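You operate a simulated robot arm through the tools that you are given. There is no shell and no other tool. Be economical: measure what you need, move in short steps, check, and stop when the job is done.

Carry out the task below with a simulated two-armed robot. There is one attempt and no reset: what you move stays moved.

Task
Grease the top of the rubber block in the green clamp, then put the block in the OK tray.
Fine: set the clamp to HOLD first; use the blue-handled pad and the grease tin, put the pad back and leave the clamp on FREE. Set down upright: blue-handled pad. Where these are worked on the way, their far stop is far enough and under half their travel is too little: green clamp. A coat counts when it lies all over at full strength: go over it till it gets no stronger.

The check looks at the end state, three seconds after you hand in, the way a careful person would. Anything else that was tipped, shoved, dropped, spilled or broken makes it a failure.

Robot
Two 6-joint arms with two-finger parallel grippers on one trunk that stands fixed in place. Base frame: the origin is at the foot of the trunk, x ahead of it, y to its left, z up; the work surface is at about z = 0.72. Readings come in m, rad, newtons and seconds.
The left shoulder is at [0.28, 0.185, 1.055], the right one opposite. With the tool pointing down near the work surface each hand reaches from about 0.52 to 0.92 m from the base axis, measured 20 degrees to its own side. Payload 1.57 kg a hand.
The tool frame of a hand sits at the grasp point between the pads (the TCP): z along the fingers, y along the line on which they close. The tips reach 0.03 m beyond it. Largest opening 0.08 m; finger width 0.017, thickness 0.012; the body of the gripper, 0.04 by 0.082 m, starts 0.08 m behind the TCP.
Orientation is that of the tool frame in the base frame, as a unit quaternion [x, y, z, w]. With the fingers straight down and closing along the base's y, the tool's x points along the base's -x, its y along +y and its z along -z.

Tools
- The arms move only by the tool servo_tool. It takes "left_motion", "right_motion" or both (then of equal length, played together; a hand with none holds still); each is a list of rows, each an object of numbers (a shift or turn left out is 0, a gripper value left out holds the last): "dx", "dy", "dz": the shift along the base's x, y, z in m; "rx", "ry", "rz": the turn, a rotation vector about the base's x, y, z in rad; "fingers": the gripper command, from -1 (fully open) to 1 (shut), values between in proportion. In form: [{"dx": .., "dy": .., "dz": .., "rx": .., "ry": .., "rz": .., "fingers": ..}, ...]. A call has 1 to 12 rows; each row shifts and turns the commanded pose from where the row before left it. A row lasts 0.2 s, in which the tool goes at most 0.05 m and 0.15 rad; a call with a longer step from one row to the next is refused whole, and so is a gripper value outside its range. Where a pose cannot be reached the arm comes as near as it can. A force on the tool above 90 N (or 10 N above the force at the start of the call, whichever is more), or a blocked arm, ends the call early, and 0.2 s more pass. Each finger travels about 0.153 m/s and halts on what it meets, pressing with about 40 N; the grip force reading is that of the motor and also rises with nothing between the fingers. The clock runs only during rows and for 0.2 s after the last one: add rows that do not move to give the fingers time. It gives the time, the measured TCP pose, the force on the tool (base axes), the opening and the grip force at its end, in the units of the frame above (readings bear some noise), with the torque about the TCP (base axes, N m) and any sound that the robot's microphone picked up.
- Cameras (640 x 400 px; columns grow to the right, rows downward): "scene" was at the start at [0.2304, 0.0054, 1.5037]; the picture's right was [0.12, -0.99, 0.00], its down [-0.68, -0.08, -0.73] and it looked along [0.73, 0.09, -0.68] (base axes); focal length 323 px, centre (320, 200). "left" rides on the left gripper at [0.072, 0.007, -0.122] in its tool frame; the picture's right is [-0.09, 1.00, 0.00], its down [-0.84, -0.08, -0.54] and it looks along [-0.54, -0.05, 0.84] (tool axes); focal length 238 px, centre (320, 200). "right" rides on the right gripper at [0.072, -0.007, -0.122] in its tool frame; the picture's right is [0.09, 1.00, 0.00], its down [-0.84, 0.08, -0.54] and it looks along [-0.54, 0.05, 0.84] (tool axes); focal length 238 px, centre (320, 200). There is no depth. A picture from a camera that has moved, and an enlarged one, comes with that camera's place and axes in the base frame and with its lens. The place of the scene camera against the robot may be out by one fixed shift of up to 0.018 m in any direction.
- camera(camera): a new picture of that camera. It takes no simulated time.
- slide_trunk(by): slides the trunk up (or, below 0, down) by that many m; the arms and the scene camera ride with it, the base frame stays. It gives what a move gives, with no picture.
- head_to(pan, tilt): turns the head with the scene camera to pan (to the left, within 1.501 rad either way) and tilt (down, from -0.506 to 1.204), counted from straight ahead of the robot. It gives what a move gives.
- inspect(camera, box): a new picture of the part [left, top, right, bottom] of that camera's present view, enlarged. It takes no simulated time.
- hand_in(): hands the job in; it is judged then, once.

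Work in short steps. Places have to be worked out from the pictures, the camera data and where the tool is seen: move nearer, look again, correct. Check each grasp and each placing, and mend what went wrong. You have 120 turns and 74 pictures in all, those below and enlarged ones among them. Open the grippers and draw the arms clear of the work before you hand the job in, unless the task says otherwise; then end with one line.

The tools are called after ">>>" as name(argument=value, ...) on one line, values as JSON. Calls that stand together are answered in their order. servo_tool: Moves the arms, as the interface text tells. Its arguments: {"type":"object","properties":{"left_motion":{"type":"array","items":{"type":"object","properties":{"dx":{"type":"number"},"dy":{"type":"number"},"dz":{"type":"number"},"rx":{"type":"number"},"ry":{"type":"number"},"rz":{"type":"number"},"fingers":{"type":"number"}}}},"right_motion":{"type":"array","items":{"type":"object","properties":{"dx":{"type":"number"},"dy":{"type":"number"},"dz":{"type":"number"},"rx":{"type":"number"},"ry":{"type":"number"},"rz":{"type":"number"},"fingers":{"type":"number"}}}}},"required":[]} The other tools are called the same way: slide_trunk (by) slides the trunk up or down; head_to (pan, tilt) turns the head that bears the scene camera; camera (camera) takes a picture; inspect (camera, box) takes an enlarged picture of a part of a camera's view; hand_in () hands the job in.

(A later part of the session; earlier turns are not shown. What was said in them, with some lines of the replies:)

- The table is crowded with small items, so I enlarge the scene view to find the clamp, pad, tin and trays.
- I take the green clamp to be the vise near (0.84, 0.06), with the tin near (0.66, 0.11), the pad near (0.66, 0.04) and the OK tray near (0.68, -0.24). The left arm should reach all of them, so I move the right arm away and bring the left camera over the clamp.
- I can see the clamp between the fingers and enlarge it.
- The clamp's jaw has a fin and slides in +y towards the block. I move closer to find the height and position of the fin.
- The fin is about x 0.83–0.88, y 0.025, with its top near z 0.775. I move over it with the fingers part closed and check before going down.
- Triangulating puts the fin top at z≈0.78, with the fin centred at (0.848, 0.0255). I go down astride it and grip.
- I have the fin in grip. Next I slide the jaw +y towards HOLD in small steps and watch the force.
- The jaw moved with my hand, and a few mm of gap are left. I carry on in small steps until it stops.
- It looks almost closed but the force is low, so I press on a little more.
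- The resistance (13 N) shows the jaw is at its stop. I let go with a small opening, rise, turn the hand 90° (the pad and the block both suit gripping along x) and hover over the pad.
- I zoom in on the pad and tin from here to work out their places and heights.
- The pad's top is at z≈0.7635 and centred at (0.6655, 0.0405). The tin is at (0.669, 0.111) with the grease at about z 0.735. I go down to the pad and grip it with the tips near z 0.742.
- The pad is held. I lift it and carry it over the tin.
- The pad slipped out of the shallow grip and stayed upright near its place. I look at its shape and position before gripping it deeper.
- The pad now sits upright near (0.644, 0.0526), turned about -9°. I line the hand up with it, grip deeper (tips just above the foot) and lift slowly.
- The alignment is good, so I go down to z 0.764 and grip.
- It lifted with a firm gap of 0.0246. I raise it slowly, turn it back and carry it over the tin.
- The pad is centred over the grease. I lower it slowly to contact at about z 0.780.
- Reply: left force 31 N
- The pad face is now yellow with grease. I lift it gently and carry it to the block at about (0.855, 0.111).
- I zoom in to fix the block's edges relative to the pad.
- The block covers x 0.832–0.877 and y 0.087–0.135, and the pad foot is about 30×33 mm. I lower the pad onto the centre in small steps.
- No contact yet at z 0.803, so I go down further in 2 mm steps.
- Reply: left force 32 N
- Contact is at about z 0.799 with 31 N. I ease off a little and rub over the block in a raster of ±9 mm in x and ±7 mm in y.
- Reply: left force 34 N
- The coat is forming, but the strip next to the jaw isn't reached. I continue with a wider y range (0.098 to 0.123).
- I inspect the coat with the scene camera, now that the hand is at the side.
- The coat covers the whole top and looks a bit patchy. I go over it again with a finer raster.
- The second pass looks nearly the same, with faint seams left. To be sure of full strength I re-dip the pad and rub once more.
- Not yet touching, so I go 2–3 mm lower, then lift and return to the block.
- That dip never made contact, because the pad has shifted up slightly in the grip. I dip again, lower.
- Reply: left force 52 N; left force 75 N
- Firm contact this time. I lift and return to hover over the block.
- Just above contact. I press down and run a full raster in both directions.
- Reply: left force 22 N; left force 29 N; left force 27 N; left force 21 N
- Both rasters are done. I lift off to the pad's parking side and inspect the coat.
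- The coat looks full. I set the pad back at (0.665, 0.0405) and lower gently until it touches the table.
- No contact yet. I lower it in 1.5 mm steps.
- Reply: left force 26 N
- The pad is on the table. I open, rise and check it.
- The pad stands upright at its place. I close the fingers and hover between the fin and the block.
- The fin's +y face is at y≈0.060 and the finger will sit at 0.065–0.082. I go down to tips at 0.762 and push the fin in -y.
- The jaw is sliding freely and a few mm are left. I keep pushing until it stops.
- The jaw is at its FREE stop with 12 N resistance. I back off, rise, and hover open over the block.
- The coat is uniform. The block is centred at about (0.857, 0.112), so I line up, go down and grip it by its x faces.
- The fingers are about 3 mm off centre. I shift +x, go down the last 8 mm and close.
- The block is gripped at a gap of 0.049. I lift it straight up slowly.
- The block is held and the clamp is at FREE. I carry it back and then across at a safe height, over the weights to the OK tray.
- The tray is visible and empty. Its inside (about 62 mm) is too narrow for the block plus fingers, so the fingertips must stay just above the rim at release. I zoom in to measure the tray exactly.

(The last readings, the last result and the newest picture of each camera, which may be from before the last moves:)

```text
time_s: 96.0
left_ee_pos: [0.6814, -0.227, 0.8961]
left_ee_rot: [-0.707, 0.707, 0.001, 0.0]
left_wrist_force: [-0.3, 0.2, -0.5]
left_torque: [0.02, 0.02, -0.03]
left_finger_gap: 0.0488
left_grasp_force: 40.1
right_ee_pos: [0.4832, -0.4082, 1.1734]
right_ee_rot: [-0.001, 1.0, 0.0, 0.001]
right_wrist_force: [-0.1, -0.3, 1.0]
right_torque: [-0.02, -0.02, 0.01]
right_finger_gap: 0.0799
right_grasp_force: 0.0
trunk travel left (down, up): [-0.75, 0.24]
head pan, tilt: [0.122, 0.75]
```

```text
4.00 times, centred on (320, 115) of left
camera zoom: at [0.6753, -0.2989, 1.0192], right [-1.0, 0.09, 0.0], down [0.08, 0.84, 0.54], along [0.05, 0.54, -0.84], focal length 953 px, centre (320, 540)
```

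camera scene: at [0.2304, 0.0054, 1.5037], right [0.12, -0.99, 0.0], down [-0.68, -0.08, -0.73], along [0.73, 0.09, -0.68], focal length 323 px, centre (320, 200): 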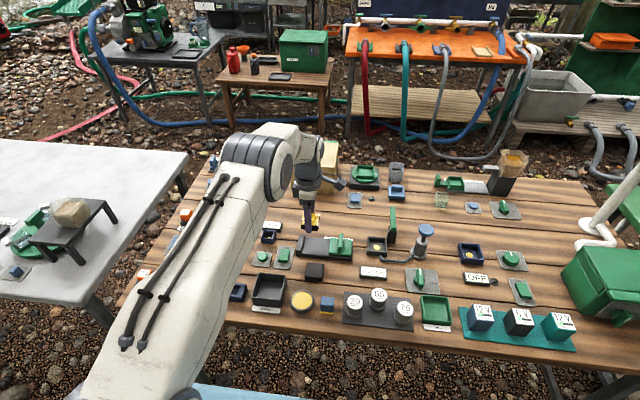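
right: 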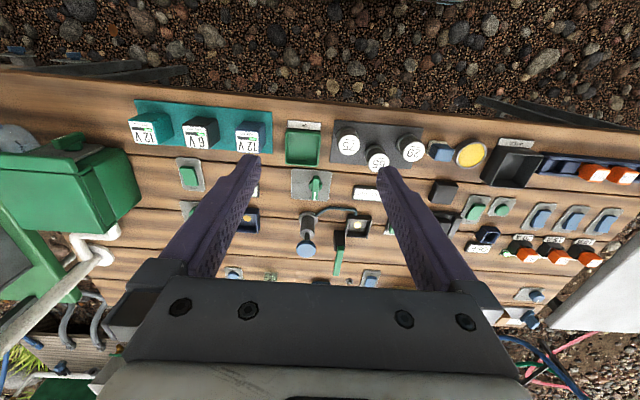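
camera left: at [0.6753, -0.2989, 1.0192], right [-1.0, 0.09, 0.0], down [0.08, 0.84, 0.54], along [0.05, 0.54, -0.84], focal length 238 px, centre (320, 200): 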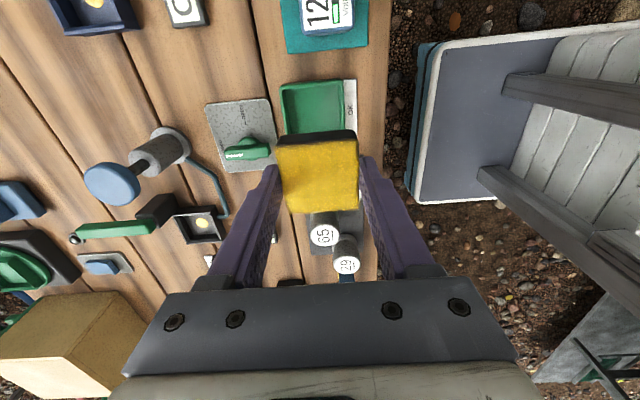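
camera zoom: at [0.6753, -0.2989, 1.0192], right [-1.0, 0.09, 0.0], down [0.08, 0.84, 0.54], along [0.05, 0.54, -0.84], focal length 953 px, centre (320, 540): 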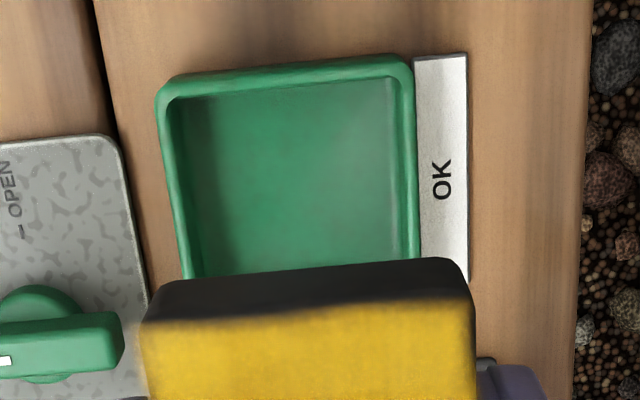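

I put the tray's centre at about (0.6876, -0.232). I line up above it and go down partway to check.

>>> servo_tool(left_motion=[{"dx": 0.006, "dy": -0.005, "dz": -0.02}, {"dz": -0.03}, {"dz": -0.03}, {"dz": -0.015}, {}])

>>> inspect(camera="left", box=[230, 80, 410, 220])

>>> inspect(camera="scene", box=[390, 270, 474, 322])

```text
time_s: 97.2
left_ee_pos: [0.686, -0.2327, 0.7998]
left_ee_rot: [-0.707, 0.707, 0.0, 0.0]
left_wrist_force: [-0.4, 0.1, -0.4]
left_torque: [0.03, 0.05, -0.03]
left_finger_gap: 0.0487
left_grasp_force: 39.6
right_ee_pos: [0.4826, -0.408, 1.1744]
right_ee_rot: [0.0, 1.0, 0.0, 0.0]
right_wrist_force: [0.3, 0.4, 0.8]
right_torque: [0.04, 0.01, -0.02]
right_finger_gap: 0.0801
right_grasp_force: 0.1
trunk travel left (down, up): [-0.75, 0.24]
head pan, tilt: [0.122, 0.75]
```

```text
2.86 times, centred on (320, 150) of left
camera zoom: at [0.6806, -0.3037, 0.9222], right [-1.0, 0.09, 0.0], down [0.08, 0.84, 0.54], along [0.05, 0.54, -0.84], focal length 681 px, centre (320, 343)
```

zoom: 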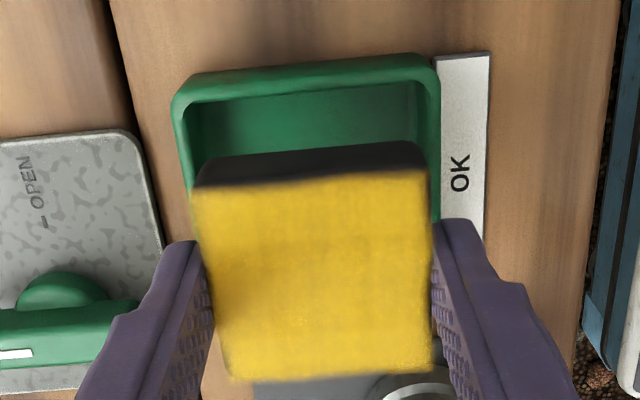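

```text
7.62 times, centred on (432, 296) of scene
camera zoom: at [0.2306, 0.0053, 1.5036], right [0.12, -0.99, 0.0], down [-0.68, -0.08, -0.73], along [0.73, 0.09, -0.68], focal length 2461 px, centre (-533, -531)
```

zoom: 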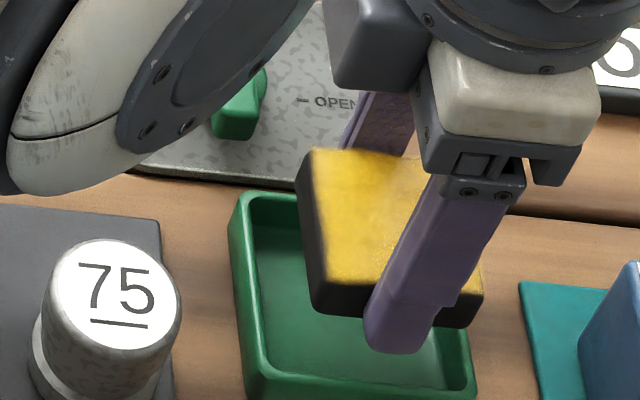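

Everything is nearly centred. A small correction, then I go down in small steps and watch for the tips touching the rim.

>>> servo_tool(left_motion=[{"dx": 0.001, "dy": 0.002, "dz": -0.01}, {"dz": -0.008}, {"dz": -0.005}, {"dz": -0.003}, {}])

>>> inspect(camera="left", box=[230, 80, 410, 220])

>>> inspect(camera="scene", box=[404, 286, 468, 326])

```text
time_s: 98.4
left_ee_pos: [0.6881, -0.2286, 0.7734]
left_ee_rot: [-0.707, 0.708, 0.0, 0.0]
left_wrist_force: [0.7, -0.5, -0.2]
left_torque: [0.03, -0.02, -0.01]
left_finger_gap: 0.0488
left_grasp_force: 39.8
right_ee_pos: [0.484, -0.408, 1.1737]
right_ee_rot: [0.0, 1.0, 0.001, 0.0]
right_wrist_force: [0.7, -1.1, -0.2]
right_torque: [0.03, 0.0, -0.03]
right_finger_gap: 0.0798
right_grasp_force: 0.0
trunk travel left (down, up): [-0.75, 0.24]
head pan, tilt: [0.122, 0.75]
```

```text
2.86 times, centred on (320, 150) of left
camera zoom: at [0.6813, -0.3007, 0.896], right [-1.0, 0.09, 0.0], down [0.08, 0.84, 0.54], along [0.05, 0.54, -0.84], focal length 681 px, centre (320, 343)
```

zoom: 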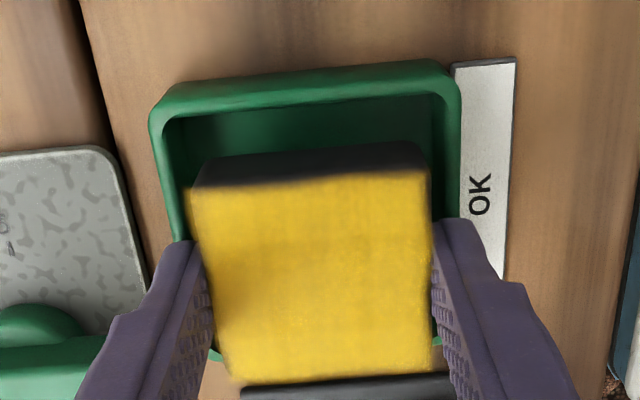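

```text
10.00 times, centred on (436, 306) of scene
camera zoom: at [0.2305, 0.0053, 1.5037], right [0.12, -0.99, 0.0], down [-0.68, -0.08, -0.73], along [0.73, 0.09, -0.68], focal length 3230 px, centre (-840, -860)
```

zoom: 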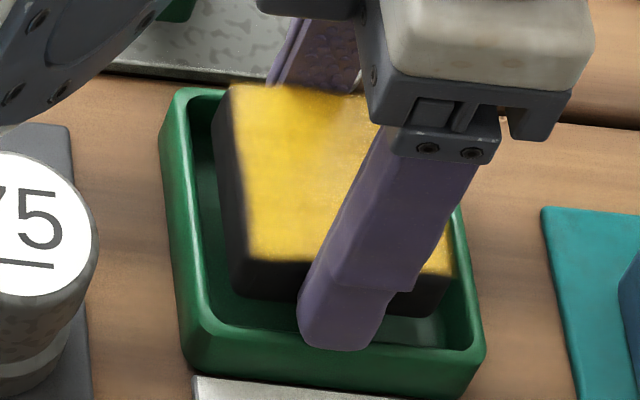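

The block should sit 2.5 mm further in -y to be centred. I shift and go down in 1.5 mm steps.

>>> servo_tool(left_motion=[{"dy": -0.0025}, {"dz": -0.0015}, {"dz": -0.0015}, {"dz": -0.0015}, {}])

```text
time_s: 99.6
left_ee_pos: [0.687, -0.2319, 0.7723]
left_ee_rot: [-0.707, 0.708, -0.001, 0.0]
left_wrist_force: [-8.2, 5.8, 30.1]
left_torque: [0.23, 1.13, -0.11]
left_finger_gap: 0.049
left_grasp_force: 40.4
right_ee_pos: [0.4832, -0.4073, 1.1747]
right_ee_rot: [-0.001, 1.0, 0.0, 0.001]
right_wrist_force: [1.0, 1.1, -0.1]
right_torque: [0.01, -0.04, -0.02]
right_finger_gap: 0.0799
right_grasp_force: 0.0
trunk travel left (down, up): [-0.75, 0.24]
head pan, tilt: [0.122, 0.75]
```

The low-x fingertip touched the rim (about z 0.742). I rise 1.5 mm to unload it and open, so the block drops flat about a centimetre inside the tray walls.

>>> servo_tool(left_motion=[{"dz": 0.0025}, {}, {"fingers": -0.85}, {}, {}])

>>> servo_tool(left_motion=[{"dz": 0.02}, {"dz": 0.03}, {"dz": 0.035}, {}])

>>> inspect(camera="left", box=[230, 80, 410, 220])

>>> inspect(camera="scene", box=[404, 286, 468, 326])

```text
time_s: 100.8
left_ee_pos: [0.6879, -0.23, 0.7725]
left_ee_rot: [-0.707, 0.707, -0.002, 0.0]
left_wrist_force: [12.8, 0.3, 15.5]
left_torque: [0.08, 0.11, 0.07]
left_finger_gap: 0.062
left_grasp_force: 0.0
right_ee_pos: [0.4832, -0.4077, 1.1743]
right_ee_rot: [0.0, 1.0, 0.0, 0.0]
right_wrist_force: [0.3, -0.7, 0.1]
right_torque: [-0.02, 0.02, 0.05]
right_finger_gap: 0.0799
right_grasp_force: 0.0
trunk travel left (down, up): [-0.75, 0.24]
head pan, tilt: [0.122, 0.75]
```

```text
time_s: 101.8
left_ee_pos: [0.6844, -0.2314, 0.8552]
left_ee_rot: [-0.706, 0.708, 0.001, 0.0]
left_wrist_force: [-0.6, 0.4, 0.3]
left_torque: [0.01, -0.01, -0.02]
left_finger_gap: 0.0741
left_grasp_force: 0.1
right_ee_pos: [0.483, -0.4083, 1.174]
right_ee_rot: [0.0, 1.0, 0.0, 0.0]
right_wrist_force: [-0.5, 0.0, -0.3]
right_torque: [-0.02, -0.02, -0.04]
right_finger_gap: 0.0799
right_grasp_force: 0.1
trunk travel left (down, up): [-0.75, 0.24]
head pan, tilt: [0.122, 0.75]
```

```text
2.86 times, centred on (320, 150) of left
camera zoom: at [0.6792, -0.3028, 0.9774], right [-1.0, 0.09, 0.0], down [0.08, 0.84, 0.54], along [0.05, 0.54, -0.84], focal length 681 px, centre (320, 343)
```

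zoom: 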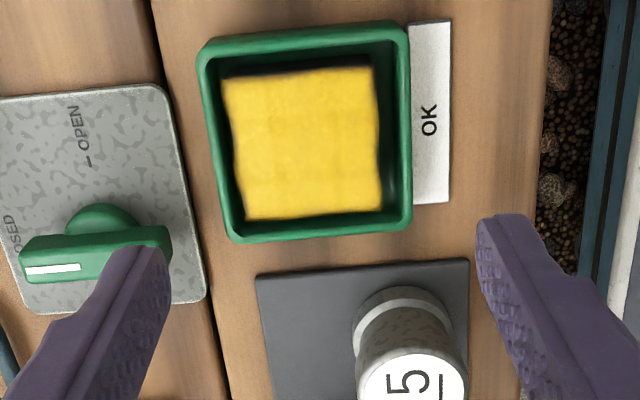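

```text
10.00 times, centred on (436, 306) of scene
camera zoom: at [0.2303, 0.0054, 1.5037], right [0.12, -0.99, 0.0], down [-0.68, -0.08, -0.73], along [0.73, 0.09, -0.68], focal length 3230 px, centre (-840, -860)
```

zoom: 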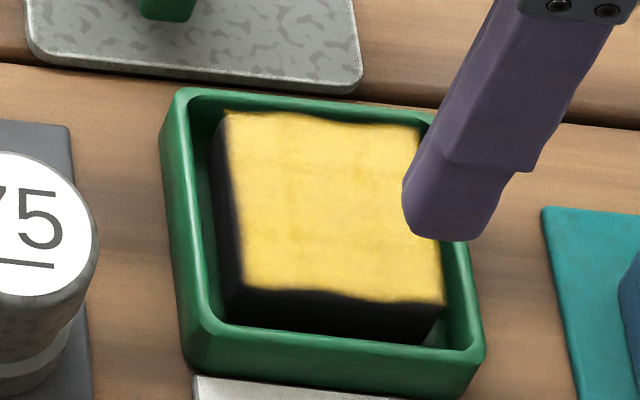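

The block lies flat in the OK tray with its coat intact, and the tray has not moved. I draw the left arm up and clear, then check the clamp and pad one last time.

>>> servo_tool(left_motion=[{"dz": 0.045}, {"dz": 0.045}, {"dz": 0.045}, {"dz": 0.045}, {"dy": 0.04, "dx": -0.012}, {"dy": 0.04, "dx": -0.012}, {"dy": 0.04, "dx": -0.012}, {"dy": 0.04, "dx": -0.012}, {"dy": 0.04, "dx": -0.012}, {"dy": 0.04, "dx": -0.012}, {"dy": 0.04, "dx": -0.012}, {"dy": 0.04, "dx": -0.012}])

>>> servo_tool(left_motion=[{"dy": 0.04, "dx": -0.005, "dz": 0.02, "fingers": -1}, {"dy": 0.04, "dz": 0.02}, {"dy": 0.04, "dz": 0.02}, {"dy": 0.04, "dz": 0.02}, {"dy": 0.04}, {}])

>>> camera(camera="scene")

>>> inspect(camera="scene", box=[260, 215, 420, 325])

```text
time_s: 104.4
left_ee_pos: [0.5916, 0.0907, 1.0368]
left_ee_rot: [-0.706, 0.708, 0.0, 0.0]
left_wrist_force: [-0.2, -1.2, 0.0]
left_torque: [0.04, 0.01, 0.01]
left_finger_gap: 0.0737
left_grasp_force: 0.0
right_ee_pos: [0.4837, -0.4077, 1.1738]
right_ee_rot: [0.0, 1.0, 0.0, -0.001]
right_wrist_force: [-0.1, 0.4, -1.1]
right_torque: [-0.03, 0.0, 0.03]
right_finger_gap: 0.0799
right_grasp_force: 0.0
trunk travel left (down, up): [-0.75, 0.24]
head pan, tilt: [0.122, 0.75]
```

```text
time_s: 105.8
left_ee_pos: [0.5841, 0.2889, 1.116]
left_ee_rot: [-0.706, 0.708, 0.0, 0.0]
left_wrist_force: [-0.4, 0.1, 0.0]
left_torque: [-0.03, -0.01, -0.02]
left_finger_gap: 0.0802
left_grasp_force: 0.1
right_ee_pos: [0.4836, -0.4086, 1.1736]
right_ee_rot: [0.0, 1.0, 0.001, 0.001]
right_wrist_force: [0.0, -0.2, 0.1]
right_torque: [-0.03, 0.02, 0.0]
right_finger_gap: 0.0797
right_grasp_force: 0.1
trunk travel left (down, up): [-0.75, 0.24]
head pan, tilt: [0.122, 0.75]
```

```text
11 pictures are left
camera scene: at [0.2305, 0.0057, 1.5037], right [0.12, -0.99, 0.0], down [-0.68, -0.08, -0.73], along [0.73, 0.09, -0.68], focal length 323 px, centre (320, 200)
```

scene: 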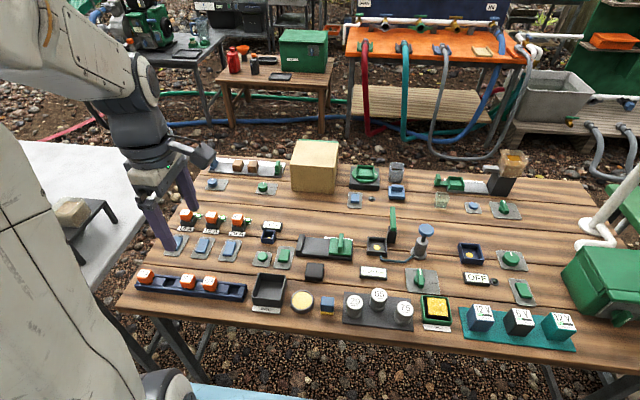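

```text
3.64 times, centred on (340, 270) of scene
camera zoom: at [0.2305, 0.0057, 1.5037], right [0.12, -0.99, 0.0], down [-0.68, -0.08, -0.73], along [0.73, 0.09, -0.68], focal length 1175 px, centre (247, -54)
```

zoom: 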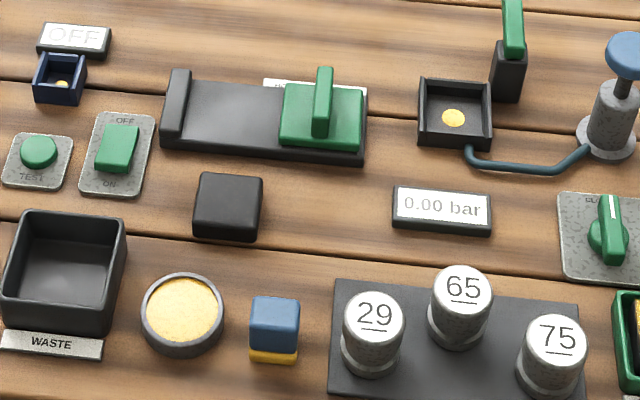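

The clamp is on FREE, the pad is upright at its place, and the tin and everything else are undisturbed. The block is coated in the OK tray and both arms are clear, so I hand in.

>>> hand_in()

```text
The job is handed in.
```

I greased the whole top of the block while it was clamped on HOLD, then put it in the OK tray. It dropped the last centimetre or so and landed flat. The clamp is back on FREE, and the blue-handled pad stands upright at its place, though it slipped from my grip once along the way.
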